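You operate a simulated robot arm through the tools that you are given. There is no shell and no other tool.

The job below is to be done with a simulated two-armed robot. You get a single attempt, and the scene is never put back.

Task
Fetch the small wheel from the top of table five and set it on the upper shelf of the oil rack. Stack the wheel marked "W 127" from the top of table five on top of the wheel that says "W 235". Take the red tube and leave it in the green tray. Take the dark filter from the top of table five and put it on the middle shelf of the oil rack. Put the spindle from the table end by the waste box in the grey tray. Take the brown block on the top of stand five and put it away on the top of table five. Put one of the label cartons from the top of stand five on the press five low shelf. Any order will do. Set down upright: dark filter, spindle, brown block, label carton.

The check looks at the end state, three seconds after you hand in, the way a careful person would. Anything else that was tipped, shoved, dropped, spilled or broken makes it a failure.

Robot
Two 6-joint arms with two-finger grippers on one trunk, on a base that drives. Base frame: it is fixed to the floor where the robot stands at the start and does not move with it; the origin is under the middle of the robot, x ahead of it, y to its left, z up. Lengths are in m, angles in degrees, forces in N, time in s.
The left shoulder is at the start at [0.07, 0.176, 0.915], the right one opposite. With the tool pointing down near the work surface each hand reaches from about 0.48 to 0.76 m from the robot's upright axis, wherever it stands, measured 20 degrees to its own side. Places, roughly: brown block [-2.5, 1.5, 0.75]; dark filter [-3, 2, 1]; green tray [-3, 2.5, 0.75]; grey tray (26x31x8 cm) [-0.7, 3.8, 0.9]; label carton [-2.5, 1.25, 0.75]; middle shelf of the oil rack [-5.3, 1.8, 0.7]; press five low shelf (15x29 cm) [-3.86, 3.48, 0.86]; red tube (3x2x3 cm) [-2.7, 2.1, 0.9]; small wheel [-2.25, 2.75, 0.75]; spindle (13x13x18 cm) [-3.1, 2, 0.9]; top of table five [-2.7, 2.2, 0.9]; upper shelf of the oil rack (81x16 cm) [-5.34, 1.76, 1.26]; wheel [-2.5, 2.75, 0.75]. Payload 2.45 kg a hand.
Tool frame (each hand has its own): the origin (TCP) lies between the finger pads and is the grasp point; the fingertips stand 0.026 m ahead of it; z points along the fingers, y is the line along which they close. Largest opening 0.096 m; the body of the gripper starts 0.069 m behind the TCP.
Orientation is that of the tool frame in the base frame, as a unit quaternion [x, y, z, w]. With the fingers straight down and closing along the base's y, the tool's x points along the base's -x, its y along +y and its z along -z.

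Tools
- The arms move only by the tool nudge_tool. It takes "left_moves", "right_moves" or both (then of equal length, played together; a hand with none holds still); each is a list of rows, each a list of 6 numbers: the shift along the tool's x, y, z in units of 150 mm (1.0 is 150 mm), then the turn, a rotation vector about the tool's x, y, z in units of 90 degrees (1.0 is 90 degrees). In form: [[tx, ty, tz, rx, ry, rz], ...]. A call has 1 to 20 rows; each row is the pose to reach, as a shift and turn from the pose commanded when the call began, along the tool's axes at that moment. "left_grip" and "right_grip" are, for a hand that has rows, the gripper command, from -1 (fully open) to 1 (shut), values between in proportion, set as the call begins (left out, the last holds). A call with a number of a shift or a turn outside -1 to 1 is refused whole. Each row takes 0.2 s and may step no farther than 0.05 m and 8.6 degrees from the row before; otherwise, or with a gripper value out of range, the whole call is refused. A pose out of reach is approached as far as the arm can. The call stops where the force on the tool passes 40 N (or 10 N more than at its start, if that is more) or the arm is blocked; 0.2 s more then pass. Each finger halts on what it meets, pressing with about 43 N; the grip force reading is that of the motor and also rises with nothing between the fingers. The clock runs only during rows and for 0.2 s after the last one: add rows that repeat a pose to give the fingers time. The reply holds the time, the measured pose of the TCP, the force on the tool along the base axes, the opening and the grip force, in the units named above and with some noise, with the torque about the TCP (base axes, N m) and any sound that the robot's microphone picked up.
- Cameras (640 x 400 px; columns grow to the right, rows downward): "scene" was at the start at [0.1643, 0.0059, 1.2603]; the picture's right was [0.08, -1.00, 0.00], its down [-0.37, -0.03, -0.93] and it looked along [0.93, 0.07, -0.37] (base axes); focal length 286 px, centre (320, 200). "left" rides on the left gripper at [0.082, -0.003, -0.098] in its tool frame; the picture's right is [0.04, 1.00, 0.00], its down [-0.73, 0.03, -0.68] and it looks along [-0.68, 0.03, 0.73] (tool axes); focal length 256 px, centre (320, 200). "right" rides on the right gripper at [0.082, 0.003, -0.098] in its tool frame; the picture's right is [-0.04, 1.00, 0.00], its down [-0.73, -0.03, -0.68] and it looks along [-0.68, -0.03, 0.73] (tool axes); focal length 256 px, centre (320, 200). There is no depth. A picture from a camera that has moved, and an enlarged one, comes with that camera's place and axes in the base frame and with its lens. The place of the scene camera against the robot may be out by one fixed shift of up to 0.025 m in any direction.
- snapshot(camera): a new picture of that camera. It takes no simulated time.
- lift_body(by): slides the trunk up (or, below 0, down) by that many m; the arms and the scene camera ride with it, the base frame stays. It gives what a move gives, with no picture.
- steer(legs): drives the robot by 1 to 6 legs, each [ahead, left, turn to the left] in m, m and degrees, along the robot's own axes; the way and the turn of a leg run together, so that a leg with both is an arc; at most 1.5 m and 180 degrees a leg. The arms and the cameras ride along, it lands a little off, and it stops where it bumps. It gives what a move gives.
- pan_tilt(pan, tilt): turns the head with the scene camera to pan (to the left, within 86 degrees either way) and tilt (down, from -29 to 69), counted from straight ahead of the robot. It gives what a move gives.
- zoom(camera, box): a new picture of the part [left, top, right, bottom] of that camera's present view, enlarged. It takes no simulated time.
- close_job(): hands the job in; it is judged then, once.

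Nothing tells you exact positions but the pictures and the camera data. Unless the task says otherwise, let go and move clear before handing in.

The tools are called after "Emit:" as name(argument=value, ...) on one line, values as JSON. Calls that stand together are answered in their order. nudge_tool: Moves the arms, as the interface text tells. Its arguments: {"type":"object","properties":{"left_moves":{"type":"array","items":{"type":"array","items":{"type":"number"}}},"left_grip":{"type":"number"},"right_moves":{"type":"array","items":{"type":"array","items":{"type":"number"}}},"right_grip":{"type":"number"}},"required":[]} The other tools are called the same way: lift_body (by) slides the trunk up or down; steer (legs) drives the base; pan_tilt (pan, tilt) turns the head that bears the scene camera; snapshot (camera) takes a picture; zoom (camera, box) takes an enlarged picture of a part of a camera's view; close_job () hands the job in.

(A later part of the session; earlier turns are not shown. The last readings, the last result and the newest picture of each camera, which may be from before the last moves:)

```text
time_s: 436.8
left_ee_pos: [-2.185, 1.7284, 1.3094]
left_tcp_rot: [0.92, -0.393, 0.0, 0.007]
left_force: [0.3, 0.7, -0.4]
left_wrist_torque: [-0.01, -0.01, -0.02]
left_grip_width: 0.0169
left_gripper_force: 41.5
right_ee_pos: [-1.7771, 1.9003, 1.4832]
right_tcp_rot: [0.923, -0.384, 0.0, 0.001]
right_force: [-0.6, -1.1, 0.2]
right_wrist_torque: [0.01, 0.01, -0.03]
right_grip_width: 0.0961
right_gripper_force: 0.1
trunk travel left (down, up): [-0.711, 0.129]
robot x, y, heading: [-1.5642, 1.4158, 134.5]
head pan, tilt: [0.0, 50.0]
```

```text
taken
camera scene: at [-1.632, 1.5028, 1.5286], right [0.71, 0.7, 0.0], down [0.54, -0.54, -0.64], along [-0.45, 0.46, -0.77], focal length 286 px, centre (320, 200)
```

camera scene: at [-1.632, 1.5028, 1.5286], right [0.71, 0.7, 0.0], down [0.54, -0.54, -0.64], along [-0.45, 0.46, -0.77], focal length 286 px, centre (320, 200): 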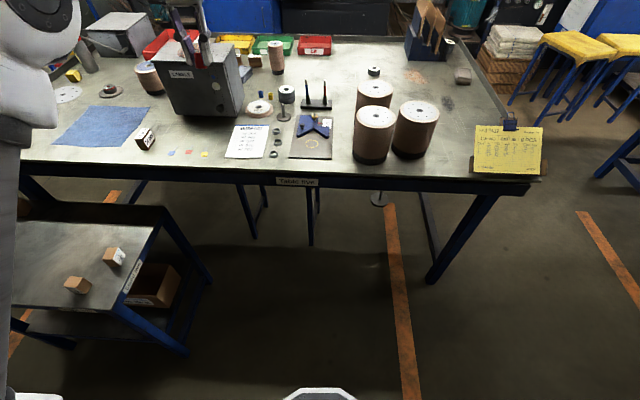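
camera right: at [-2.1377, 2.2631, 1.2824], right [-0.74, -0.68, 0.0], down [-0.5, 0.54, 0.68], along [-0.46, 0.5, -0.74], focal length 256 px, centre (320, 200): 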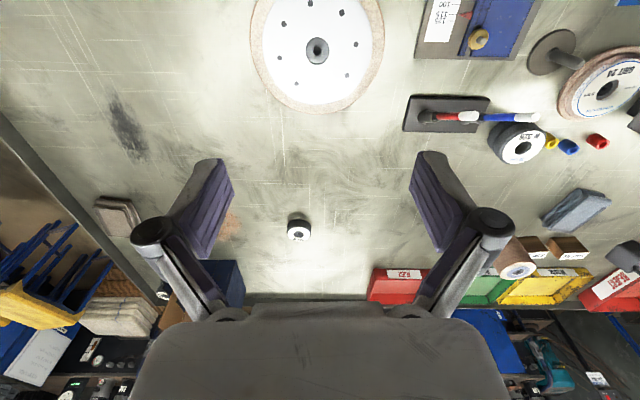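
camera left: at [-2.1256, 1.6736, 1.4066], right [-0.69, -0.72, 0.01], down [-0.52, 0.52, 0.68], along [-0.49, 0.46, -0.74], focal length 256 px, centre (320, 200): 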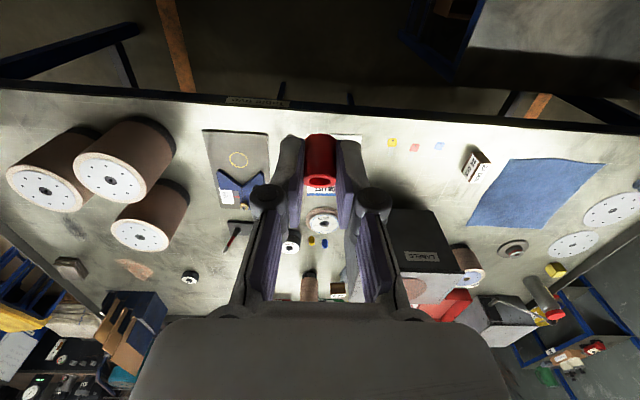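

Now the label carton with the right hand: strafing left in front of the stand.

Emit:
steer(legs=[[0, 0.43, 0.4], [0, 0.42, 0]])

Emit:
nudge_tool(left_moves=[[0.2, 0, -0.25, 0, 0, 0], [0.4, 0, -0.5, 0, 0, 0], [0.6, 0, -0.75, 0, 0, 0], [0.7, 0, -1.0, 0, 0, 0]], right_moves=[[0, 0, 0.25, 0, 0, 0], [0, 0, 0.5, 0, 0, 0], [0, 0, 0.75, 0, 0, 0], [0, 0, 1.0, 0, 0, 0]])

Emit:
lift_body(by=-0.4)

Emit:
snapshot(camera="right")

Emit:
snapshot(camera="scene")

```text
time_s: 441.6
left_ee_pos: [-2.7903, 1.1222, 1.3082]
left_tcp_rot: [0.921, -0.39, 0.0, 0.006]
left_force: [0.1, -0.2, -0.2]
left_wrist_torque: [-0.07, 0.02, -0.01]
left_grip_width: 0.0169
left_gripper_force: 42.6
right_ee_pos: [-2.3806, 1.2975, 1.4827]
right_tcp_rot: [0.925, -0.381, 0.0, 0.002]
right_force: [0.4, 0.7, 0.5]
right_wrist_torque: [-0.01, -0.01, 0.01]
right_grip_width: 0.096
right_gripper_force: 0.0
trunk travel left (down, up): [-0.711, 0.129]
robot x, y, heading: [-2.1661, 0.813, 135.0]
head pan, tilt: [0.0, 50.0]
```

```text
time_s: 442.6
left_ee_pos: [-2.717, 1.048, 1.4591]
left_tcp_rot: [0.921, -0.389, 0.0, 0.007]
left_force: [-0.4, 0.0, -0.3]
left_wrist_torque: [-0.02, 0.04, 0.0]
left_grip_width: 0.0168
left_gripper_force: 42.3
right_ee_pos: [-2.381, 1.2973, 1.3339]
right_tcp_rot: [0.924, -0.382, -0.001, 0.001]
right_force: [0.0, 0.0, -0.2]
right_wrist_torque: [0.01, 0.01, 0.0]
right_grip_width: 0.096
right_gripper_force: 0.0
trunk travel left (down, up): [-0.711, 0.129]
robot x, y, heading: [-2.1671, 0.809, 135.0]
head pan, tilt: [0.0, 50.0]
```

```text
time_s: 446.4
left_ee_pos: [-2.7171, 1.0477, 1.0577]
left_tcp_rot: [0.921, -0.388, 0.001, 0.007]
left_force: [-0.3, 0.1, 0.5]
left_wrist_torque: [0.0, 0.0, 0.01]
left_grip_width: 0.0169
left_gripper_force: 42.3
right_ee_pos: [-2.3806, 1.2956, 0.9341]
right_tcp_rot: [0.925, -0.381, 0.001, 0.0]
right_force: [0.9, 0.4, 0.8]
right_wrist_torque: [-0.02, -0.04, 0.02]
right_grip_width: 0.096
right_gripper_force: 0.1
trunk travel left (down, up): [-0.311, 0.529]
robot x, y, heading: [-2.1668, 0.8131, 135.4]
head pan, tilt: [0.0, 50.0]
```

```text
taken
camera right: at [-2.3253, 1.2372, 1.0336], right [-0.73, -0.68, 0.0], down [-0.5, 0.54, 0.68], along [-0.46, 0.5, -0.74], focal length 256 px, centre (320, 200)
```

right: 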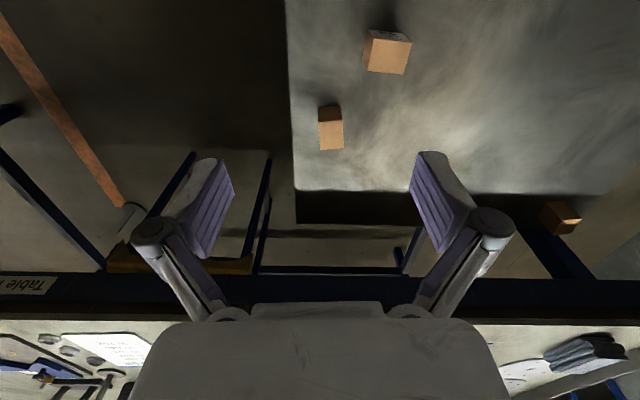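

```text
taken
camera scene: at [-2.2347, 0.8993, 1.1286], right [0.71, 0.71, 0.0], down [0.54, -0.54, -0.64], along [-0.46, 0.45, -0.77], focal length 286 px, centre (320, 200)
```

scene: 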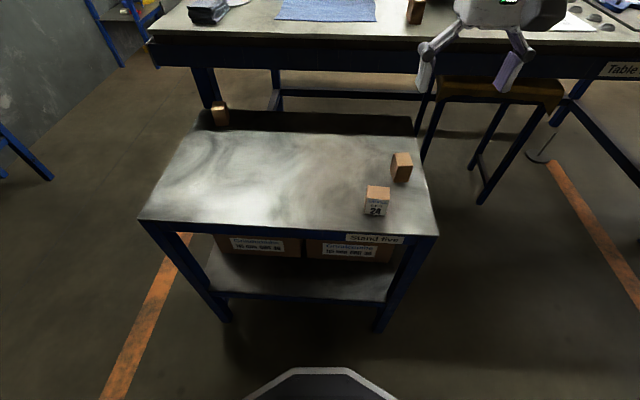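

Carton "36" is right in front of the right hand. Moving over it and down.

Emit:
nudge_tool(right_moves=[[-0.2, 0.02, 0.15, 0, 0, 0], [-0.4, 0.04, 0.3, 0, 0, 0], [-0.6, 0.06, 0.45, 0, 0, 0], [-0.723, 0.069, 0.65, 0, 0, 0], [-0.723, 0.069, 0.8, 0, 0, 0], [-0.723, 0.069, 0.8, 0, 0, 0]])

Emit:
snapshot(camera="right")

```text
time_s: 447.8
left_ee_pos: [-2.716, 1.0473, 1.0591]
left_tcp_rot: [0.921, -0.389, 0.0, 0.007]
left_force: [0.3, 0.3, -0.9]
left_wrist_torque: [0.02, 0.01, -0.01]
left_grip_width: 0.0169
left_gripper_force: 42.8
right_ee_pos: [-2.4655, 1.3661, 0.8141]
right_tcp_rot: [0.924, -0.382, 0.001, 0.0]
right_force: [0.1, 0.3, 0.2]
right_wrist_torque: [-0.01, 0.0, -0.01]
right_grip_width: 0.0958
right_gripper_force: 0.0
trunk travel left (down, up): [-0.311, 0.529]
robot x, y, heading: [-2.1665, 0.809, 134.9]
head pan, tilt: [0.0, 50.0]
```

```text
taken
camera right: at [-2.4098, 1.3062, 0.9133], right [-0.73, -0.68, 0.0], down [-0.5, 0.54, 0.68], along [-0.46, 0.5, -0.74], focal length 256 px, centre (320, 200)
```

right: 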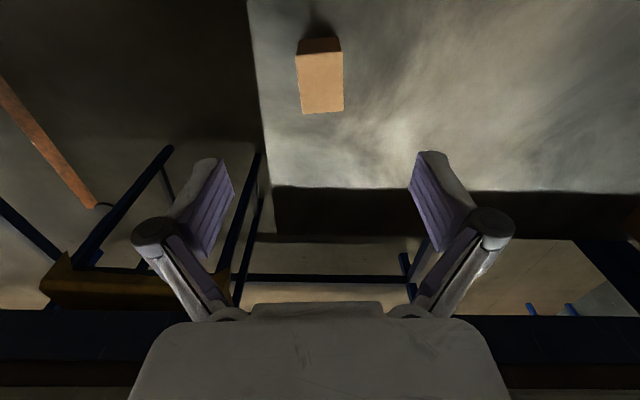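

Emit:
nudge_tool(right_moves=[[0.03, 0.01, 0.15, 0, 0, -0.025], [0.065, 0.01, 0.3, 0, 0, -0.05], [0.065, 0.01, 0.45, 0, 0, -0.05], [0.065, 0.01, 0.6, 0, 0, -0.05], [0.065, 0.01, 0.72, 0, 0, -0.05], [0.065, 0.01, 0.72, 0, 0, -0.05]])

Emit:
snapshot(camera="right")

```text
time_s: 449.2
left_ee_pos: [-2.7172, 1.0475, 1.0596]
left_tcp_rot: [0.921, -0.389, 0.0, 0.007]
left_force: [0.6, 0.4, 0.9]
left_wrist_torque: [-0.04, 0.0, -0.04]
left_grip_width: 0.017
left_gripper_force: 42.7
right_ee_pos: [-2.4583, 1.3557, 0.7058]
right_tcp_rot: [0.939, -0.345, 0.0, 0.0]
right_force: [-0.5, 0.9, 0.1]
right_wrist_torque: [-0.01, 0.0, 0.0]
right_grip_width: 0.0958
right_gripper_force: 0.0
trunk travel left (down, up): [-0.311, 0.529]
robot x, y, heading: [-2.1646, 0.8088, 135.2]
head pan, tilt: [0.0, 50.0]
```

```text
taken
camera right: at [-2.3987, 1.3021, 0.8055], right [-0.68, -0.74, 0.0], down [-0.54, 0.5, 0.68], along [-0.5, 0.46, -0.74], focal length 256 px, centre (320, 200)
```

right: 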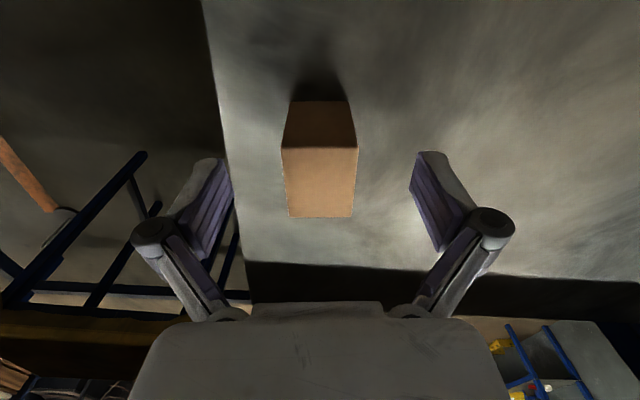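

Emit:
nudge_tool(right_moves=[[0, 0, 0.06, 0, 0, 0], [0, 0, 0.1, 0, 0, 0], [0, 0, 0.1, 0, 0, 0]])

Emit:
nudge_tool(right_moves=[[0, 0, 0, 0, 0, 0], [0, 0, 0, 0, 0, 0], [0, 0, 0, 0, 0, 0], [0, 0, 0, 0, 0, 0]], right_grip=1)

Emit:
nudge_tool(right_moves=[[0, 0, -0.1, 0, 0, 0], [0, 0, -0.3, 0, 0, 0], [0, 0, -0.6, 0, 0, 0], [0, 0, -0.9, 0, 0, 0]])

Emit:
snapshot(camera="right")

```text
time_s: 450.0
left_ee_pos: [-2.7167, 1.0474, 1.06]
left_tcp_rot: [0.921, -0.389, 0.001, 0.006]
left_force: [0.1, 0.1, -0.8]
left_wrist_torque: [0.0, 0.0, 0.01]
left_grip_width: 0.0169
left_gripper_force: 42.5
right_ee_pos: [-2.4588, 1.3563, 0.6908]
right_tcp_rot: [0.939, -0.345, 0.001, 0.0]
right_force: [0.5, 0.2, -0.4]
right_wrist_torque: [-0.01, 0.02, -0.04]
right_grip_width: 0.096
right_gripper_force: 0.0
trunk travel left (down, up): [-0.311, 0.529]
robot x, y, heading: [-2.1648, 0.8111, 134.8]
head pan, tilt: [0.0, 50.0]
```

```text
time_s: 451.0
left_ee_pos: [-2.7172, 1.0486, 1.0595]
left_tcp_rot: [0.921, -0.389, 0.0, 0.006]
left_force: [-0.2, -0.8, 0.5]
left_wrist_torque: [0.0, 0.03, 0.0]
left_grip_width: 0.0166
left_gripper_force: 43.2
right_ee_pos: [-2.4588, 1.3576, 0.6905]
right_tcp_rot: [0.939, -0.344, 0.001, -0.001]
right_force: [0.1, -0.1, 4.3]
right_wrist_torque: [0.05, -0.03, 0.03]
right_grip_width: 0.0329
right_gripper_force: 42.8
trunk travel left (down, up): [-0.311, 0.529]
robot x, y, heading: [-2.1667, 0.813, 135.4]
head pan, tilt: [0.0, 50.0]
```

```text
time_s: 452.0
left_ee_pos: [-2.7165, 1.0476, 1.0586]
left_tcp_rot: [0.921, -0.389, -0.001, 0.006]
left_force: [1.1, 0.1, -0.1]
left_wrist_torque: [0.02, -0.01, 0.02]
left_grip_width: 0.0168
left_gripper_force: 42.1
right_ee_pos: [-2.4582, 1.3567, 0.8259]
right_tcp_rot: [0.939, -0.344, 0.001, 0.0]
right_force: [-0.3, 0.9, -0.8]
right_wrist_torque: [0.01, -0.04, 0.01]
right_grip_width: 0.0327
right_gripper_force: 43.3
trunk travel left (down, up): [-0.311, 0.529]
robot x, y, heading: [-2.1632, 0.8128, 135.0]
head pan, tilt: [0.0, 50.0]
```

```text
taken
camera right: at [-2.398, 1.3023, 0.926], right [-0.68, -0.74, 0.0], down [-0.54, 0.5, 0.68], along [-0.5, 0.46, -0.74], focal length 256 px, centre (320, 200)
```

right: 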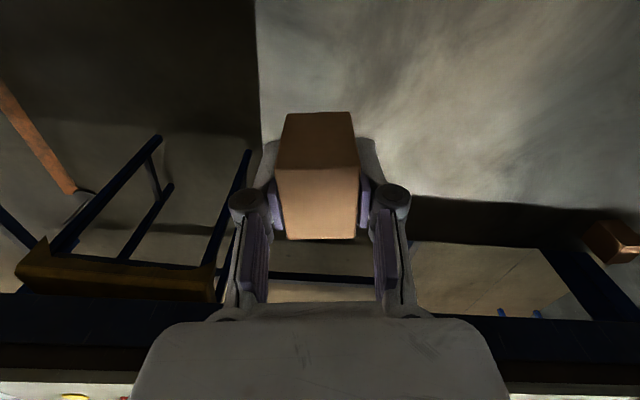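

Carton in the right hand, tube in the left. Raising and going round the table's right end to the corridor behind.

Emit:
lift_body(by=0.4)

Emit:
steer(legs=[[0, -1.1, 0], [0, -1.1, 0]])

Emit:
pan_tilt(pan=0, tilt=25)

Emit:
snapshot(camera="scene")

```text
time_s: 455.8
left_ee_pos: [-2.7172, 1.0487, 1.4591]
left_tcp_rot: [0.921, -0.389, -0.001, 0.007]
left_force: [-0.1, -0.1, -0.2]
left_wrist_torque: [-0.03, -0.02, 0.0]
left_grip_width: 0.0164
left_gripper_force: 42.6
right_ee_pos: [-2.4586, 1.3587, 1.2265]
right_tcp_rot: [0.939, -0.345, 0.001, 0.0]
right_force: [-0.5, -0.6, -0.3]
right_wrist_torque: [0.02, 0.02, -0.02]
right_grip_width: 0.033
right_gripper_force: 42.9
trunk travel left (down, up): [-0.711, 0.129]
robot x, y, heading: [-2.168, 0.8112, 135.1]
head pan, tilt: [0.0, 50.0]
```

```text
time_s: 466.6
left_ee_pos: [-1.1604, 2.5928, 1.4581]
left_tcp_rot: [0.919, -0.393, 0.0, 0.008]
left_force: [0.5, 0.5, 0.3]
left_wrist_torque: [-0.02, 0.0, 0.03]
left_grip_width: 0.0171
left_gripper_force: 41.9
right_ee_pos: [-0.8976, 2.9003, 1.2254]
right_tcp_rot: [0.937, -0.35, 0.001, 0.0]
right_force: [0.3, 0.6, -0.1]
right_wrist_torque: [0.0, 0.05, 0.04]
right_grip_width: 0.033
right_gripper_force: 43.2
trunk travel left (down, up): [-0.711, 0.129]
robot x, y, heading: [-0.6116, 2.3515, 134.6]
head pan, tilt: [0.0, 50.0]
```

```text
time_s: 467.5
left_ee_pos: [-1.1595, 2.5938, 1.4584]
left_tcp_rot: [0.919, -0.394, 0.0, 0.006]
left_force: [-1.0, -0.1, -0.5]
left_wrist_torque: [0.0, -0.01, 0.0]
left_grip_width: 0.017
left_gripper_force: 42.8
right_ee_pos: [-0.898, 2.9015, 1.2255]
right_tcp_rot: [0.937, -0.349, 0.0, 0.002]
right_force: [0.1, -0.1, -0.5]
right_wrist_torque: [-0.02, -0.01, -0.03]
right_grip_width: 0.033
right_gripper_force: 42.8
trunk travel left (down, up): [-0.711, 0.129]
robot x, y, heading: [-0.6082, 2.3507, 134.4]
head pan, tilt: [0.0, 25.0]
```

```text
taken
camera scene: at [-0.6897, 2.4513, 1.566], right [0.71, 0.7, 0.0], down [0.3, -0.3, -0.91], along [-0.63, 0.65, -0.42], focal length 286 px, centre (320, 200)
```

scene: 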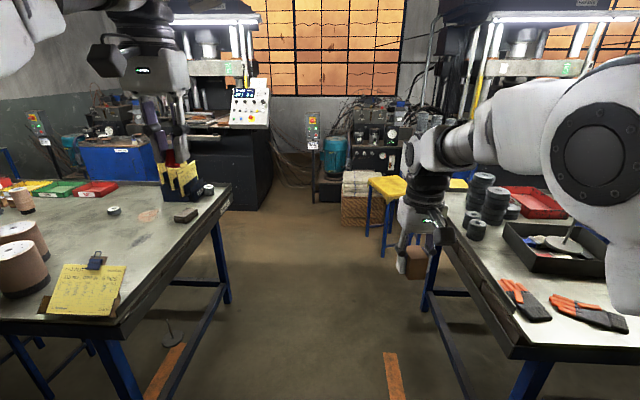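

The lane between the tables is clear. Driving forward to the corridor level, then turning left to face along it.

Emit:
steer(legs=[[1.1, 0, 0.6], [1.1, 0, 0], [0, 0, 90]])

Emit:
snapshot(camera="scene")

```text
time_s: 482.2
left_ee_pos: [-2.3876, 3.3389, 1.4587]
left_tcp_rot: [0.925, 0.381, 0.004, 0.004]
left_force: [0.1, 0.7, -0.6]
left_wrist_torque: [0.03, 0.01, -0.03]
left_grip_width: 0.0168
left_gripper_force: 42.7
right_ee_pos: [-2.7004, 3.5952, 1.2259]
right_tcp_rot: [0.905, 0.424, 0.001, 0.001]
right_force: [-0.3, -1.0, -0.8]
right_wrist_torque: [-0.01, -0.03, 0.03]
right_grip_width: 0.0328
right_gripper_force: 42.7
trunk travel left (down, up): [-0.711, 0.129]
robot x, y, heading: [-2.1527, 3.8934, -134.3]
head pan, tilt: [0.0, 25.0]
```

```text
taken
camera scene: at [-2.2328, 3.7888, 1.5661], right [-0.71, 0.7, 0.0], down [0.3, 0.3, -0.91], along [-0.63, -0.65, -0.42], focal length 286 px, centre (320, 200)
```

scene: 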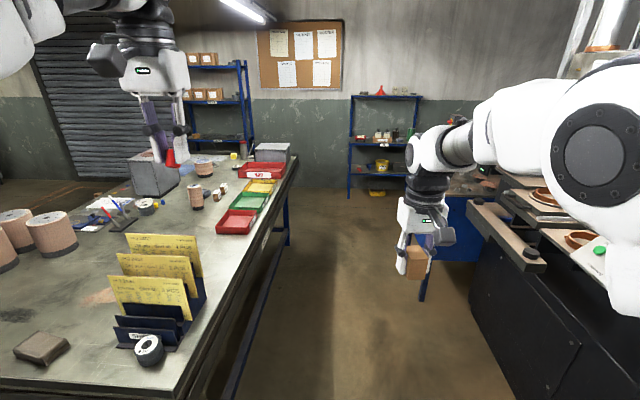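

The press panel sticks out on the right, so I'll repeat the safe way: face the table and strafe along the corridor, trunk fully raised.

Emit:
lift_body(by=0.125)

Emit:
steer(legs=[[0, 0, 89], [-0.14, 0, 0], [0, -0.85, 0], [0, -0.85, 0]])

Emit:
pan_tilt(pan=0, tilt=50)

Emit:
snapshot(camera="scene")

Emit:
snapshot(camera="left")

```text
time_s: 483.7
left_ee_pos: [-2.3868, 3.3387, 1.5829]
left_tcp_rot: [0.925, 0.38, 0.004, 0.004]
left_force: [0.2, 0.1, -0.9]
left_wrist_torque: [0.01, 0.03, 0.0]
left_grip_width: 0.0165
left_gripper_force: 42.2
right_ee_pos: [-2.6996, 3.5936, 1.3511]
right_tcp_rot: [0.906, 0.424, 0.001, 0.0]
right_force: [0.0, -0.5, -0.1]
right_wrist_torque: [0.01, -0.01, -0.01]
right_grip_width: 0.0329
right_gripper_force: 43.3
trunk travel left (down, up): [-0.836, 0.004]
robot x, y, heading: [-2.1539, 3.8916, -134.3]
head pan, tilt: [0.0, 25.0]
```

```text
time_s: 497.1
left_ee_pos: [-2.9102, 2.5566, 1.5836]
left_tcp_rot: [0.393, 0.919, 0.006, 0.0]
left_force: [-0.7, 0.2, 0.4]
left_wrist_torque: [-0.01, 0.0, -0.01]
left_grip_width: 0.0171
left_gripper_force: 42.3
right_ee_pos: [-3.1712, 2.2504, 1.3504]
right_tcp_rot: [0.348, 0.937, 0.001, 0.0]
right_force: [0.3, 0.0, -0.9]
right_wrist_torque: [-0.02, 0.04, -0.02]
right_grip_width: 0.0326
right_gripper_force: 43.2
trunk travel left (down, up): [-0.836, 0.004]
robot x, y, heading: [-3.4614, 2.794, -45.7]
head pan, tilt: [0.0, 25.0]
```

```text
time_s: 497.9
left_ee_pos: [-2.9119, 2.5547, 1.5837]
left_tcp_rot: [0.393, 0.919, 0.007, 0.0]
left_force: [-0.3, -0.2, 0.7]
left_wrist_torque: [0.01, 0.02, -0.03]
left_grip_width: 0.0171
left_gripper_force: 42.7
right_ee_pos: [-3.1733, 2.2466, 1.3501]
right_tcp_rot: [0.349, 0.937, 0.002, -0.001]
right_force: [0.4, -0.8, 0.1]
right_wrist_torque: [-0.01, 0.01, -0.01]
right_grip_width: 0.0328
right_gripper_force: 42.5
trunk travel left (down, up): [-0.836, 0.004]
robot x, y, heading: [-3.4635, 2.7995, -45.5]
head pan, tilt: [0.0, 50.0]
```

```text
taken
camera scene: at [-3.3508, 2.7049, 1.6537], right [-0.71, -0.7, 0.0], down [-0.54, 0.55, -0.64], along [0.45, -0.46, -0.77], focal length 286 px, centre (320, 200)
```

scene: 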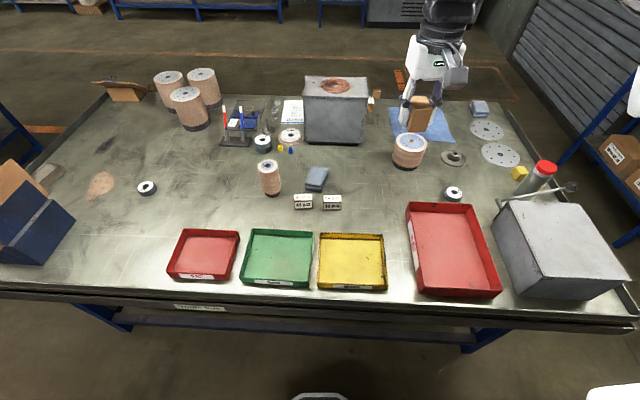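

```text
taken
camera left: at [-2.9706, 2.6102, 1.6822], right [0.69, 0.72, 0.01], down [0.52, -0.52, 0.68], along [0.49, -0.46, -0.74], focal length 256 px, centre (320, 200)
```

left: 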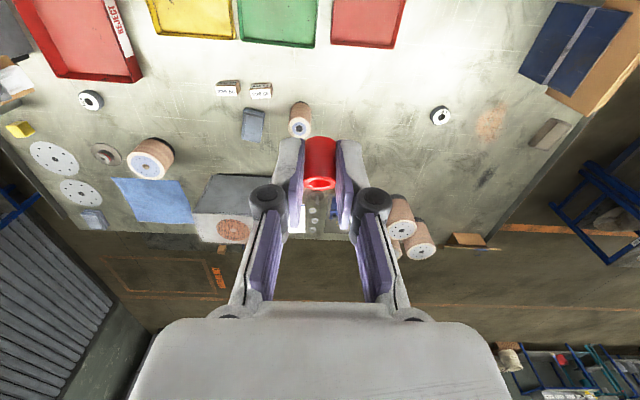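

Everything here looks undisturbed. The green tray's centre is at about (-2.968, 2.483); I lower the trunk and bring the tube over it.

Emit:
lift_body(by=-0.28)

Emit:
nudge_tool(left_moves=[[-0.03, -0.2, 0.1, 0, 0, 0], [-0.07, -0.4, 0.3, 0, 0, 0], [-0.07, -0.6, 0.5, 0, 0, 0], [-0.07, -0.6, 0.75, 0, 0, 0], [-0.07, -0.6, 1.0, 0, 0, 0], [-0.07, -0.6, 1.0, 0, 0, 0]])

Emit:
snapshot(camera="left")

Emit:
snapshot(camera="scene")

```text
time_s: 500.8
left_ee_pos: [-2.9118, 2.5566, 1.3045]
left_tcp_rot: [0.394, 0.919, 0.006, 0.0]
left_force: [0.6, 1.0, 0.5]
left_wrist_torque: [0.04, 0.03, -0.01]
left_grip_width: 0.0169
left_gripper_force: 42.4
right_ee_pos: [-3.1726, 2.2485, 1.0706]
right_tcp_rot: [0.348, 0.937, 0.001, 0.0]
right_force: [0.5, -0.8, -0.2]
right_wrist_torque: [0.02, -0.01, 0.01]
right_grip_width: 0.0331
right_gripper_force: 43.5
trunk travel left (down, up): [-0.556, 0.284]
robot x, y, heading: [-3.4641, 2.8007, -45.4]
head pan, tilt: [0.0, 50.0]
```

```text
time_s: 502.2
left_ee_pos: [-2.9688, 2.4869, 1.1535]
left_tcp_rot: [0.393, 0.92, 0.007, 0.0]
left_force: [0.5, 0.5, 0.1]
left_wrist_torque: [-0.01, -0.01, 0.01]
left_grip_width: 0.017
left_gripper_force: 42.4
right_ee_pos: [-3.1731, 2.248, 1.0705]
right_tcp_rot: [0.349, 0.937, 0.0, 0.0]
right_force: [-0.5, -0.1, -1.0]
right_wrist_torque: [0.0, -0.03, 0.02]
right_grip_width: 0.0329
right_gripper_force: 43.2
trunk travel left (down, up): [-0.556, 0.284]
robot x, y, heading: [-3.4592, 2.7982, -45.3]
head pan, tilt: [0.0, 50.0]
```

```text
taken
camera left: at [-3.0274, 2.5433, 1.2515], right [0.69, 0.72, 0.01], down [0.52, -0.52, 0.68], along [0.49, -0.46, -0.74], focal length 256 px, centre (320, 200)
```

left: 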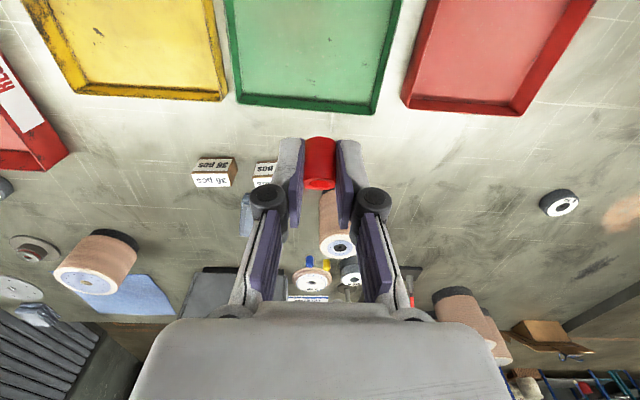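

```text
taken
camera scene: at [-3.3509, 2.7055, 1.3736], right [-0.71, -0.7, 0.0], down [-0.54, 0.55, -0.64], along [0.45, -0.46, -0.77], focal length 286 px, centre (320, 200)
```

scene: 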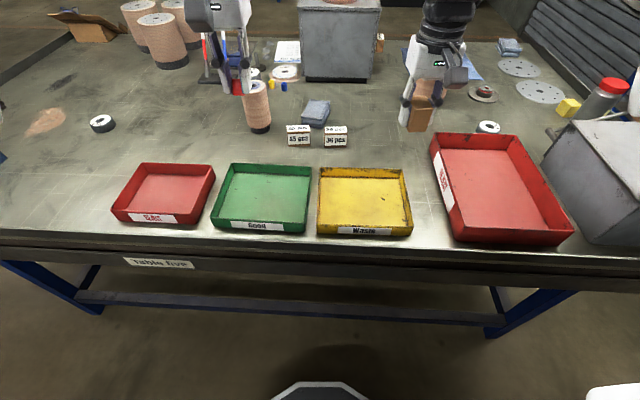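

The landing spot is well inside the green tray. Lowering.

Emit:
nudge_tool(left_moves=[[0, 0, 0.25, 0, 0, 0], [0, 0, 0.5, 0, 0, 0], [0, 0, 0.75, 0, 0, 0], [0, 0, 1.0, 0, 0, 0], [0, 0, 1.0, 0, 0, 0]])

Emit:
snapshot(camera="left")

Emit:
zoom(camera="scene", box=[180, 90, 340, 250])

```text
time_s: 503.4
left_ee_pos: [-2.9692, 2.4892, 1.0033]
left_tcp_rot: [0.393, 0.92, 0.006, 0.001]
left_force: [-0.1, 0.0, 0.5]
left_wrist_torque: [-0.02, -0.01, 0.01]
left_grip_width: 0.0171
left_gripper_force: 42.6
right_ee_pos: [-3.1741, 2.2493, 1.0711]
right_tcp_rot: [0.348, 0.937, 0.001, 0.0]
right_force: [0.2, 0.1, -0.2]
right_wrist_torque: [-0.01, -0.03, 0.0]
right_grip_width: 0.0329
right_gripper_force: 42.7
trunk travel left (down, up): [-0.556, 0.284]
robot x, y, heading: [-3.4604, 2.7994, -45.2]
head pan, tilt: [0.0, 50.0]
```

```text
taken
camera left: at [-3.0272, 2.5452, 1.1013], right [0.69, 0.72, 0.01], down [0.52, -0.52, 0.68], along [0.49, -0.46, -0.74], focal length 256 px, centre (320, 200)
```

left: 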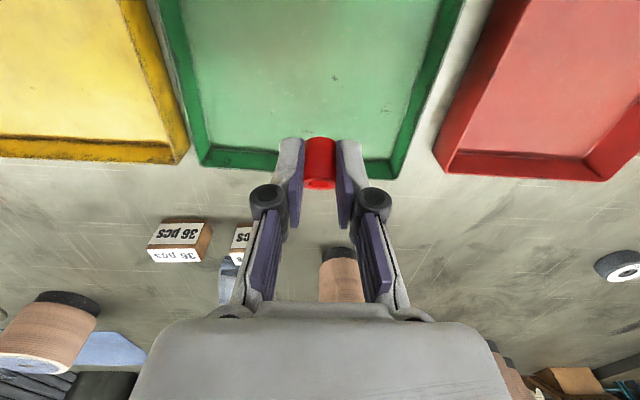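

```text
2.50 times, centred on (260, 170) of scene
camera zoom: at [-3.351, 2.7059, 1.3737], right [-0.71, -0.7, 0.0], down [-0.54, 0.55, -0.64], along [0.45, -0.46, -0.77], focal length 714 px, centre (470, 275)
```

zoom: 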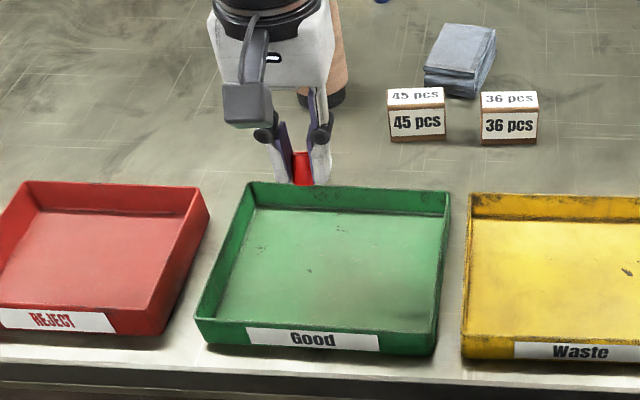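

Emit:
nudge_tool(left_moves=[[0, 0, 0.2, 0, 0, 0], [0, 0, 0.4, 0, 0, 0], [0, 0, 0.55, 0, 0, 0], [0, 0, 0.62, 0, 0, 0], [0, 0, 0.62, 0, 0, 0]])

Emit:
zoom(camera="scene", box=[180, 90, 340, 250])

Emit:
snapshot(camera="left")

```text
time_s: 504.6
left_ee_pos: [-2.966, 2.4912, 0.91]
left_tcp_rot: [0.394, 0.919, 0.007, 0.0]
left_force: [-0.4, 0.4, 0.3]
left_wrist_torque: [0.01, 0.01, -0.01]
left_grip_width: 0.0171
left_gripper_force: 43.1
right_ee_pos: [-3.1726, 2.2476, 1.0703]
right_tcp_rot: [0.349, 0.937, 0.001, -0.001]
right_force: [0.0, 1.0, -0.7]
right_wrist_torque: [0.01, 0.0, 0.01]
right_grip_width: 0.0329
right_gripper_force: 42.8
trunk travel left (down, up): [-0.556, 0.284]
robot x, y, heading: [-3.4603, 2.7954, -45.7]
head pan, tilt: [0.0, 50.0]
```

```text
2.50 times, centred on (260, 170) of scene
camera zoom: at [-3.3506, 2.7054, 1.3736], right [-0.71, -0.7, 0.0], down [-0.54, 0.55, -0.64], along [0.45, -0.46, -0.77], focal length 714 px, centre (470, 275)
```

zoom: 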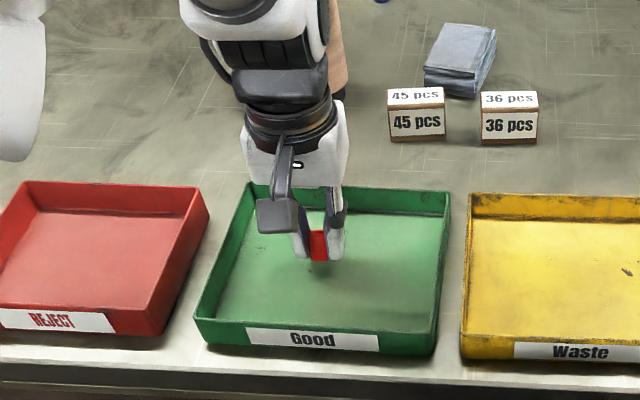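

```text
taken
camera left: at [-3.0253, 2.546, 1.0079], right [0.69, 0.72, 0.01], down [0.52, -0.52, 0.68], along [0.49, -0.46, -0.74], focal length 256 px, centre (320, 200)
```

left: 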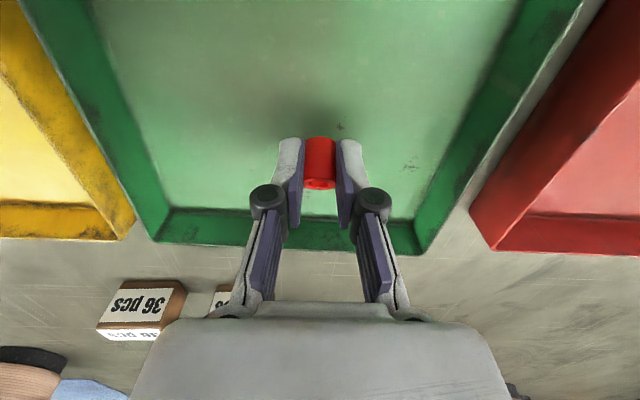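

Emit:
nudge_tool(left_moves=[[0, 0, 0.03, 0, 0, 0], [0, 0, 0.05, 0, 0, 0], [0, 0, 0.05, 0, 0, 0]])

Emit:
nudge_tool(left_moves=[[0, 0, 0.02, 0, 0, 0], [0, 0, 0.02, 0, 0, 0]])

Emit:
nudge_tool(left_moves=[[0, 0, 0.02, 0, 0, 0], [0, 0, 0.02, 0, 0, 0]])

```text
time_s: 505.4
left_ee_pos: [-2.9664, 2.4909, 0.903]
left_tcp_rot: [0.393, 0.919, 0.007, 0.0]
left_force: [-0.1, -0.3, 0.8]
left_wrist_torque: [-0.01, 0.0, -0.02]
left_grip_width: 0.0169
left_gripper_force: 42.7
right_ee_pos: [-3.1726, 2.2477, 1.0711]
right_tcp_rot: [0.348, 0.938, 0.001, 0.0]
right_force: [0.0, -0.2, -1.5]
right_wrist_torque: [0.0, -0.03, 0.01]
right_grip_width: 0.0329
right_gripper_force: 42.8
trunk travel left (down, up): [-0.556, 0.284]
robot x, y, heading: [-3.4633, 2.7994, -45.4]
head pan, tilt: [0.0, 50.0]
```

```text
time_s: 506.0
left_ee_pos: [-2.9681, 2.49, 0.9017]
left_tcp_rot: [0.394, 0.919, 0.006, 0.002]
left_force: [3.5, -1.9, 18.6]
left_wrist_torque: [-0.08, -0.14, -0.01]
left_grip_width: 0.0166
left_gripper_force: 42.7
right_ee_pos: [-3.1746, 2.2491, 1.0718]
right_tcp_rot: [0.349, 0.937, 0.001, 0.001]
right_force: [-0.7, 0.5, -0.8]
right_wrist_torque: [0.0, -0.01, 0.01]
right_grip_width: 0.0326
right_gripper_force: 42.7
trunk travel left (down, up): [-0.556, 0.284]
robot x, y, heading: [-3.4599, 2.796, -45.5]
head pan, tilt: [0.0, 50.0]
```

```text
time_s: 506.6
left_ee_pos: [-2.9678, 2.4913, 0.8987]
left_tcp_rot: [0.393, 0.919, 0.006, 0.003]
left_force: [4.0, -3.5, 34.8]
left_wrist_torque: [-0.18, -0.26, -0.02]
left_grip_width: 0.0172
left_gripper_force: 42.7
right_ee_pos: [-3.1754, 2.2502, 1.0728]
right_tcp_rot: [0.349, 0.937, 0.0, 0.001]
right_force: [0.4, -1.2, 0.2]
right_wrist_torque: [0.01, 0.01, -0.01]
right_grip_width: 0.0328
right_gripper_force: 42.9
trunk travel left (down, up): [-0.556, 0.284]
robot x, y, heading: [-3.4599, 2.8007, -45.2]
head pan, tilt: [0.0, 50.0]
```

Tube touches the tray floor. Easing off, opening, and lifting away.

Emit:
nudge_tool(left_moves=[[0, 0, -0.03, 0, 0, 0], [0, 0, -0.03, 0, 0, 0]])

Emit:
nudge_tool(left_moves=[[0, 0, 0, 0, 0, 0], [0, 0, 0, 0, 0, 0], [0, 0, 0, 0, 0, 0]], left_grip=0.2)

Emit:
nudge_tool(left_moves=[[0, 0, -0.15, 0, 0, 0], [0, 0, -0.4, 0, 0, 0], [0, 0, -0.7, 0, 0, 0], [0, 0, -1.0, 0, 0, 0]])

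Emit:
snapshot(camera="left")

Emit:
zoom(camera="scene", box=[180, 90, 340, 250])

```text
time_s: 507.2
left_ee_pos: [-2.9697, 2.4916, 0.8998]
left_tcp_rot: [0.394, 0.919, 0.007, -0.002]
left_force: [-2.4, 0.4, 6.0]
left_wrist_torque: [-0.02, 0.04, -0.02]
left_grip_width: 0.0169
left_gripper_force: 42.2
right_ee_pos: [-3.1736, 2.2493, 1.0709]
right_tcp_rot: [0.349, 0.937, 0.0, 0.0]
right_force: [-0.4, -0.1, -1.5]
right_wrist_torque: [-0.02, -0.01, -0.01]
right_grip_width: 0.0329
right_gripper_force: 43.0
trunk travel left (down, up): [-0.556, 0.284]
robot x, y, heading: [-3.4625, 2.7976, -45.6]
head pan, tilt: [0.0, 50.0]
```

```text
time_s: 508.0
left_ee_pos: [-2.9683, 2.4891, 0.9001]
left_tcp_rot: [0.394, 0.919, 0.007, 0.0]
left_force: [-0.4, -1.3, 0.0]
left_wrist_torque: [0.03, -0.03, -0.01]
left_grip_width: 0.0385
left_gripper_force: 0.1
right_ee_pos: [-3.1719, 2.2483, 1.0703]
right_tcp_rot: [0.349, 0.937, 0.002, 0.0]
right_force: [0.7, -0.6, -0.7]
right_wrist_torque: [-0.02, 0.03, 0.01]
right_grip_width: 0.0329
right_gripper_force: 43.3
trunk travel left (down, up): [-0.556, 0.284]
robot x, y, heading: [-3.4607, 2.7991, -45.2]
head pan, tilt: [0.0, 50.0]
```

```text
time_s: 509.0
left_ee_pos: [-2.9693, 2.4883, 1.0522]
left_tcp_rot: [0.393, 0.919, 0.006, 0.002]
left_force: [-0.1, 1.1, -0.4]
left_wrist_torque: [-0.01, 0.02, -0.03]
left_grip_width: 0.0386
left_gripper_force: 0.1
right_ee_pos: [-3.1738, 2.2498, 1.072]
right_tcp_rot: [0.349, 0.937, 0.0, 0.0]
right_force: [-0.2, -0.6, -0.3]
right_wrist_torque: [0.04, 0.01, -0.03]
right_grip_width: 0.0326
right_gripper_force: 42.4
trunk travel left (down, up): [-0.556, 0.284]
robot x, y, heading: [-3.4585, 2.7915, -45.3]
head pan, tilt: [0.0, 50.0]
```

```text
taken
camera left: at [-3.0273, 2.5436, 1.1499], right [0.69, 0.72, 0.01], down [0.52, -0.52, 0.68], along [0.49, -0.46, -0.74], focal length 256 px, centre (320, 200)
```

left: 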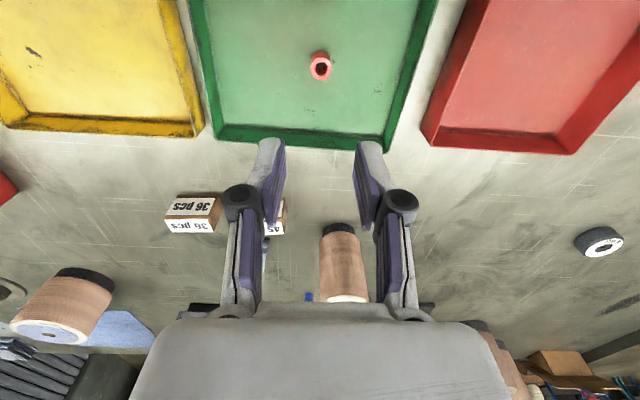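

```text
2.50 times, centred on (260, 170) of scene
camera zoom: at [-3.3513, 2.7061, 1.3737], right [-0.71, -0.7, 0.0], down [-0.54, 0.55, -0.64], along [0.45, -0.46, -0.77], focal length 714 px, centre (470, 275)
```

zoom: 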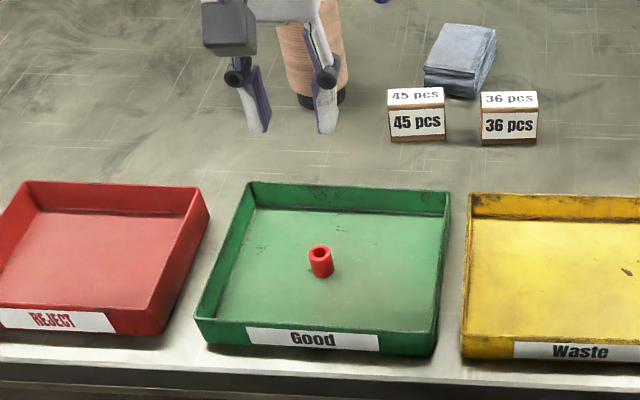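

The red tube stands in the green tray. Now the carton: retract both hands, raise the trunk fully, and turn right in two steps to face the press.

Emit:
lift_body(by=0.28)

Emit:
nudge_tool(left_moves=[[0.25, 0.1, 0, 0, 0, 0], [0.5, 0.2, 0, 0, 0, 0], [0.6, 0.3, 0, 0, 0, 0]], right_moves=[[0.25, 0, 0, 0, 0, 0], [0.5, 0, 0, 0, 0, 0], [0.65, 0, 0, 0, 0, 0]])

Emit:
steer(legs=[[0.09, 0, 0], [0, 0, -90]])

Emit:
pan_tilt(pan=-50, tilt=35)

Emit:
snapshot(camera="scene")

```text
time_s: 511.8
left_ee_pos: [-2.9697, 2.4883, 1.3299]
left_tcp_rot: [0.393, 0.919, 0.007, 0.0]
left_force: [0.1, -0.3, 0.7]
left_wrist_torque: [0.02, -0.01, 0.0]
left_grip_width: 0.0384
left_gripper_force: 0.1
right_ee_pos: [-3.1729, 2.2485, 1.3517]
right_tcp_rot: [0.348, 0.937, 0.001, 0.0]
right_force: [0.1, -0.1, -1.4]
right_wrist_torque: [0.01, 0.0, 0.01]
right_grip_width: 0.0328
right_gripper_force: 43.2
trunk travel left (down, up): [-0.836, 0.004]
robot x, y, heading: [-3.463, 2.7981, -45.2]
head pan, tilt: [0.0, 50.0]
```

```text
time_s: 512.6
left_ee_pos: [-2.9976, 2.5834, 1.3318]
left_tcp_rot: [0.393, 0.919, 0.007, 0.001]
left_force: [0.1, -1.3, -0.5]
left_wrist_torque: [0.0, 0.0, -0.03]
left_grip_width: 0.0385
left_gripper_force: 0.0
right_ee_pos: [-3.2458, 2.3132, 1.3498]
right_tcp_rot: [0.348, 0.938, 0.0, -0.001]
right_force: [-0.3, -0.3, -1.2]
right_wrist_torque: [0.01, 0.04, 0.0]
right_grip_width: 0.0327
right_gripper_force: 43.6
trunk travel left (down, up): [-0.836, 0.004]
robot x, y, heading: [-3.4617, 2.7981, -45.3]
head pan, tilt: [0.0, 50.0]
```

```text
time_s: 517.5
left_ee_pos: [-3.6147, 2.2722, 1.3318]
left_tcp_rot: [0.929, 0.371, 0.005, 0.005]
left_force: [0.6, 0.2, -0.8]
left_wrist_torque: [0.04, 0.0, 0.0]
left_grip_width: 0.0388
left_gripper_force: 0.0
right_ee_pos: [-3.8849, 2.5214, 1.3503]
right_tcp_rot: [0.91, 0.415, 0.001, -0.001]
right_force: [0.6, 0.7, -1.3]
right_wrist_torque: [-0.02, 0.02, 0.01]
right_grip_width: 0.0329
right_gripper_force: 43.1
trunk travel left (down, up): [-0.836, 0.004]
robot x, y, heading: [-3.4005, 2.732, -135.7]
head pan, tilt: [0.0, 50.0]
```

```text
time_s: 518.7
left_ee_pos: [-3.6135, 2.2727, 1.3322]
left_tcp_rot: [0.929, 0.37, 0.004, 0.006]
left_force: [-0.9, 0.5, 0.5]
left_wrist_torque: [0.03, 0.0, 0.02]
left_grip_width: 0.0385
left_gripper_force: 0.0
right_ee_pos: [-3.8843, 2.5217, 1.3501]
right_tcp_rot: [0.91, 0.414, 0.001, 0.0]
right_force: [0.0, 0.4, -0.9]
right_wrist_torque: [0.03, 0.01, 0.0]
right_grip_width: 0.033
right_gripper_force: 42.4
trunk travel left (down, up): [-0.836, 0.004]
robot x, y, heading: [-3.3956, 2.7314, -135.5]
head pan, tilt: [-50.0, 35.0]
```

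```text
taken
camera scene: at [-3.5014, 2.706, 1.6753], right [0.1, 1.0, 0.0], down [0.57, -0.05, -0.82], along [-0.82, 0.08, -0.57], focal length 286 px, centre (320, 200)
```

scene: 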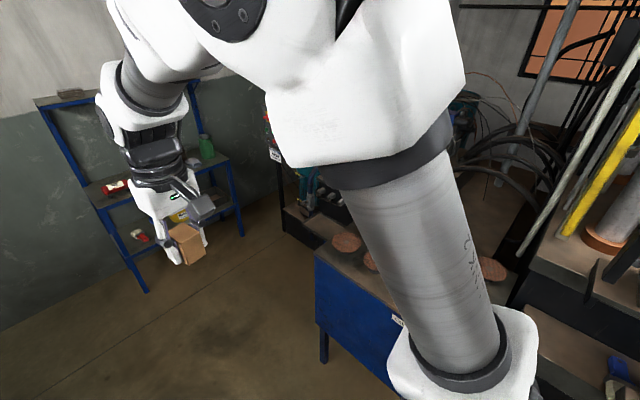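

Emit:
pan_tilt(pan=-86, tilt=35)

Emit:
snapshot(camera="scene")

Emit:
pan_tilt(pan=-86, tilt=5)

Emit:
snapshot(camera="scene")

```text
time_s: 519.7
left_ee_pos: [-3.6139, 2.2716, 1.3317]
left_tcp_rot: [0.929, 0.37, 0.005, 0.005]
left_force: [0.0, 0.7, -0.3]
left_wrist_torque: [0.04, -0.03, 0.03]
left_grip_width: 0.0386
left_gripper_force: 0.0
right_ee_pos: [-3.8845, 2.5212, 1.3499]
right_tcp_rot: [0.91, 0.414, 0.002, 0.001]
right_force: [0.2, -0.3, -1.0]
right_wrist_torque: [0.01, 0.02, 0.02]
right_grip_width: 0.0329
right_gripper_force: 42.4
trunk travel left (down, up): [-0.836, 0.004]
robot x, y, heading: [-3.3978, 2.7339, -135.2]
head pan, tilt: [-85.9, 35.0]
```

```text
taken
camera scene: at [-3.4798, 2.756, 1.6753], right [0.66, 0.75, 0.0], down [0.43, -0.38, -0.82], along [-0.61, 0.54, -0.57], focal length 286 px, centre (320, 200)
```

scene: 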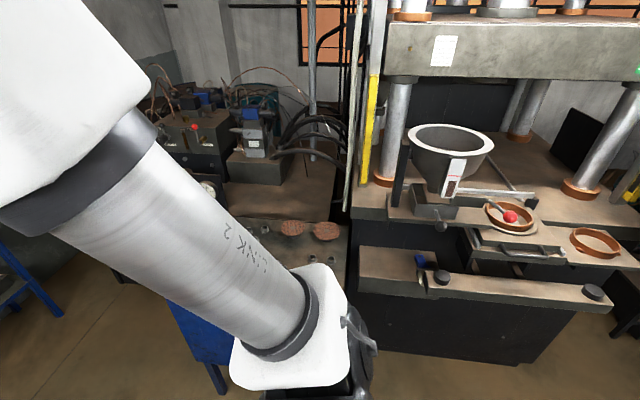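

```text
time_s: 520.7
left_ee_pos: [-3.6138, 2.2725, 1.3323]
left_tcp_rot: [0.929, 0.371, 0.005, 0.005]
left_force: [0.4, -0.3, -0.4]
left_wrist_torque: [-0.01, 0.01, 0.03]
left_grip_width: 0.0384
left_gripper_force: 0.1
right_ee_pos: [-3.8845, 2.5222, 1.3505]
right_tcp_rot: [0.91, 0.414, 0.001, 0.0]
right_force: [-0.5, 0.1, -0.3]
right_wrist_torque: [0.01, 0.03, -0.01]
right_grip_width: 0.033
right_gripper_force: 43.1
trunk travel left (down, up): [-0.836, 0.004]
robot x, y, heading: [-3.3964, 2.734, -135.5]
head pan, tilt: [-85.9, 5.0]
```

```text
taken
camera scene: at [-3.4826, 2.7586, 1.7235], right [0.66, 0.75, 0.0], down [0.07, -0.06, -1.0], along [-0.75, 0.66, -0.09], focal length 286 px, centre (320, 200)
```

scene: 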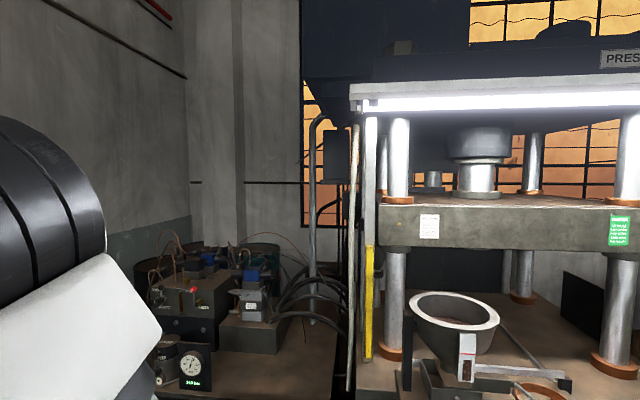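

The press is in view: the low shelf is the wide ledge at lower left (brown top) next to the bar with two knobs. Zooming on it.

Emit:
pan_tilt(pan=-86, tilt=40)

Emit:
zoom(camera="scene", box=[330, 160, 640, 300])

Emit:
zoom(camera="scene", box=[340, 190, 480, 290])

```text
time_s: 521.7
left_ee_pos: [-3.6146, 2.2719, 1.3307]
left_tcp_rot: [0.929, 0.371, 0.005, 0.004]
left_force: [0.4, 0.1, -0.1]
left_wrist_torque: [0.01, 0.02, -0.03]
left_grip_width: 0.0388
left_gripper_force: 0.1
right_ee_pos: [-3.8856, 2.522, 1.3506]
right_tcp_rot: [0.91, 0.415, 0.002, 0.0]
right_force: [-0.5, -0.2, -0.8]
right_wrist_torque: [0.04, -0.01, 0.01]
right_grip_width: 0.0328
right_gripper_force: 43.1
trunk travel left (down, up): [-0.836, 0.004]
robot x, y, heading: [-3.3938, 2.7344, -135.3]
head pan, tilt: [-85.9, 40.0]
```

```text
2.06 times, centred on (485, 230) of scene
camera zoom: at [-3.4775, 2.7541, 1.6679], right [0.66, 0.75, 0.0], down [0.48, -0.43, -0.77], along [-0.57, 0.51, -0.64], focal length 590 px, centre (-21, 138)
```

zoom: 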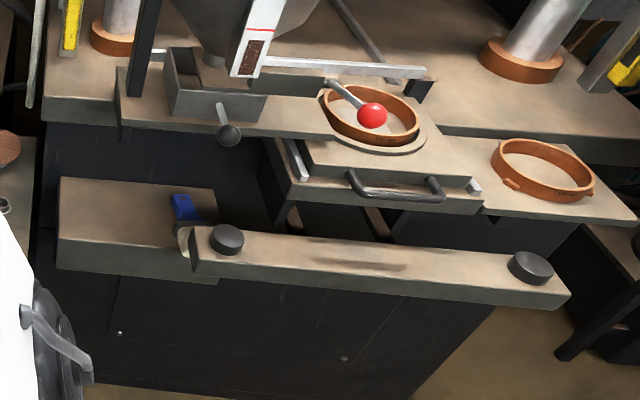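

```text
4.00 times, centred on (410, 240) of scene
camera zoom: at [-3.4775, 2.7541, 1.6679], right [0.66, 0.75, 0.0], down [0.48, -0.43, -0.77], along [-0.57, 0.51, -0.64], focal length 1142 px, centre (-40, 40)
```

zoom: 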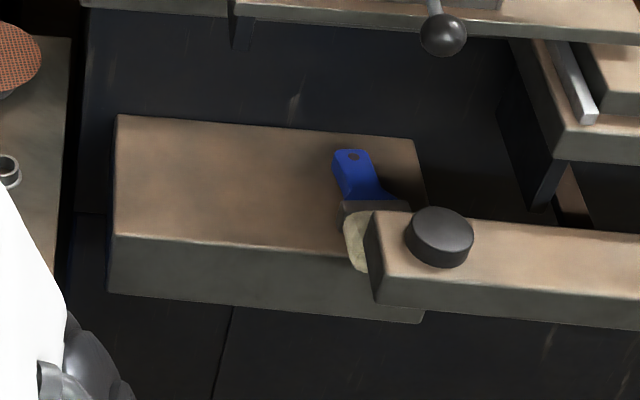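

The shelf's left part is free (a blue brush lies at its right end). I finish the turn to face the press.

Emit:
steer(legs=[[0, 0, -45], [0, 0, -44.7]])

Emit:
pan_tilt(pan=0, tilt=45)

Emit:
snapshot(camera="scene")

Emit:
snapshot(camera="right")

```text
time_s: 526.2
left_ee_pos: [-3.8639, 2.9446, 1.3322]
left_tcp_rot: [0.921, -0.389, 0.0, 0.007]
left_force: [-0.3, 0.7, -0.3]
left_wrist_torque: [-0.02, -0.02, 0.01]
left_grip_width: 0.0384
left_gripper_force: 0.0
right_ee_pos: [-3.6178, 3.2177, 1.3519]
right_tcp_rot: [0.939, -0.345, 0.0, 0.0]
right_force: [-0.3, -0.1, -0.7]
right_wrist_torque: [0.0, -0.02, -0.04]
right_grip_width: 0.0328
right_gripper_force: 43.1
trunk travel left (down, up): [-0.836, 0.004]
robot x, y, heading: [-3.3998, 2.7361, 135.1]
head pan, tilt: [-85.9, 40.0]
```

```text
time_s: 527.8
left_ee_pos: [-3.8628, 2.9453, 1.3307]
left_tcp_rot: [0.921, -0.389, 0.0, 0.007]
left_force: [0.2, 1.2, 0.0]
left_wrist_torque: [0.02, -0.01, -0.02]
left_grip_width: 0.0383
left_gripper_force: 0.1
right_ee_pos: [-3.6163, 3.2186, 1.3513]
right_tcp_rot: [0.938, -0.345, 0.001, 0.001]
right_force: [-0.2, 0.6, -0.8]
right_wrist_torque: [0.0, -0.01, -0.04]
right_grip_width: 0.0328
right_gripper_force: 43.2
trunk travel left (down, up): [-0.836, 0.004]
robot x, y, heading: [-3.3998, 2.7341, 134.7]
head pan, tilt: [0.0, 45.0]
```

```text
taken
camera scene: at [-3.4708, 2.8263, 1.6605], right [0.71, 0.71, 0.0], down [0.5, -0.5, -0.71], along [-0.5, 0.5, -0.71], focal length 286 px, centre (320, 200)
```

scene: 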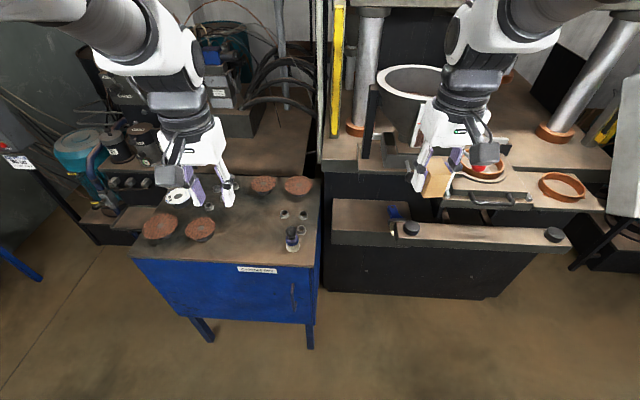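

```text
taken
camera right: at [-3.5562, 3.1632, 1.4499], right [-0.68, -0.73, 0.0], down [-0.54, 0.5, 0.68], along [-0.5, 0.46, -0.74], focal length 256 px, centre (320, 200)
```

right: 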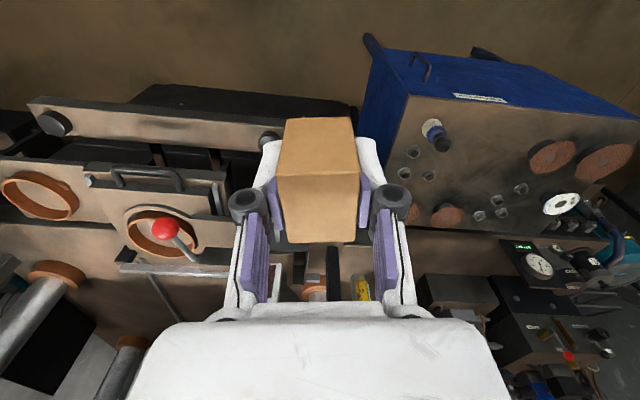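

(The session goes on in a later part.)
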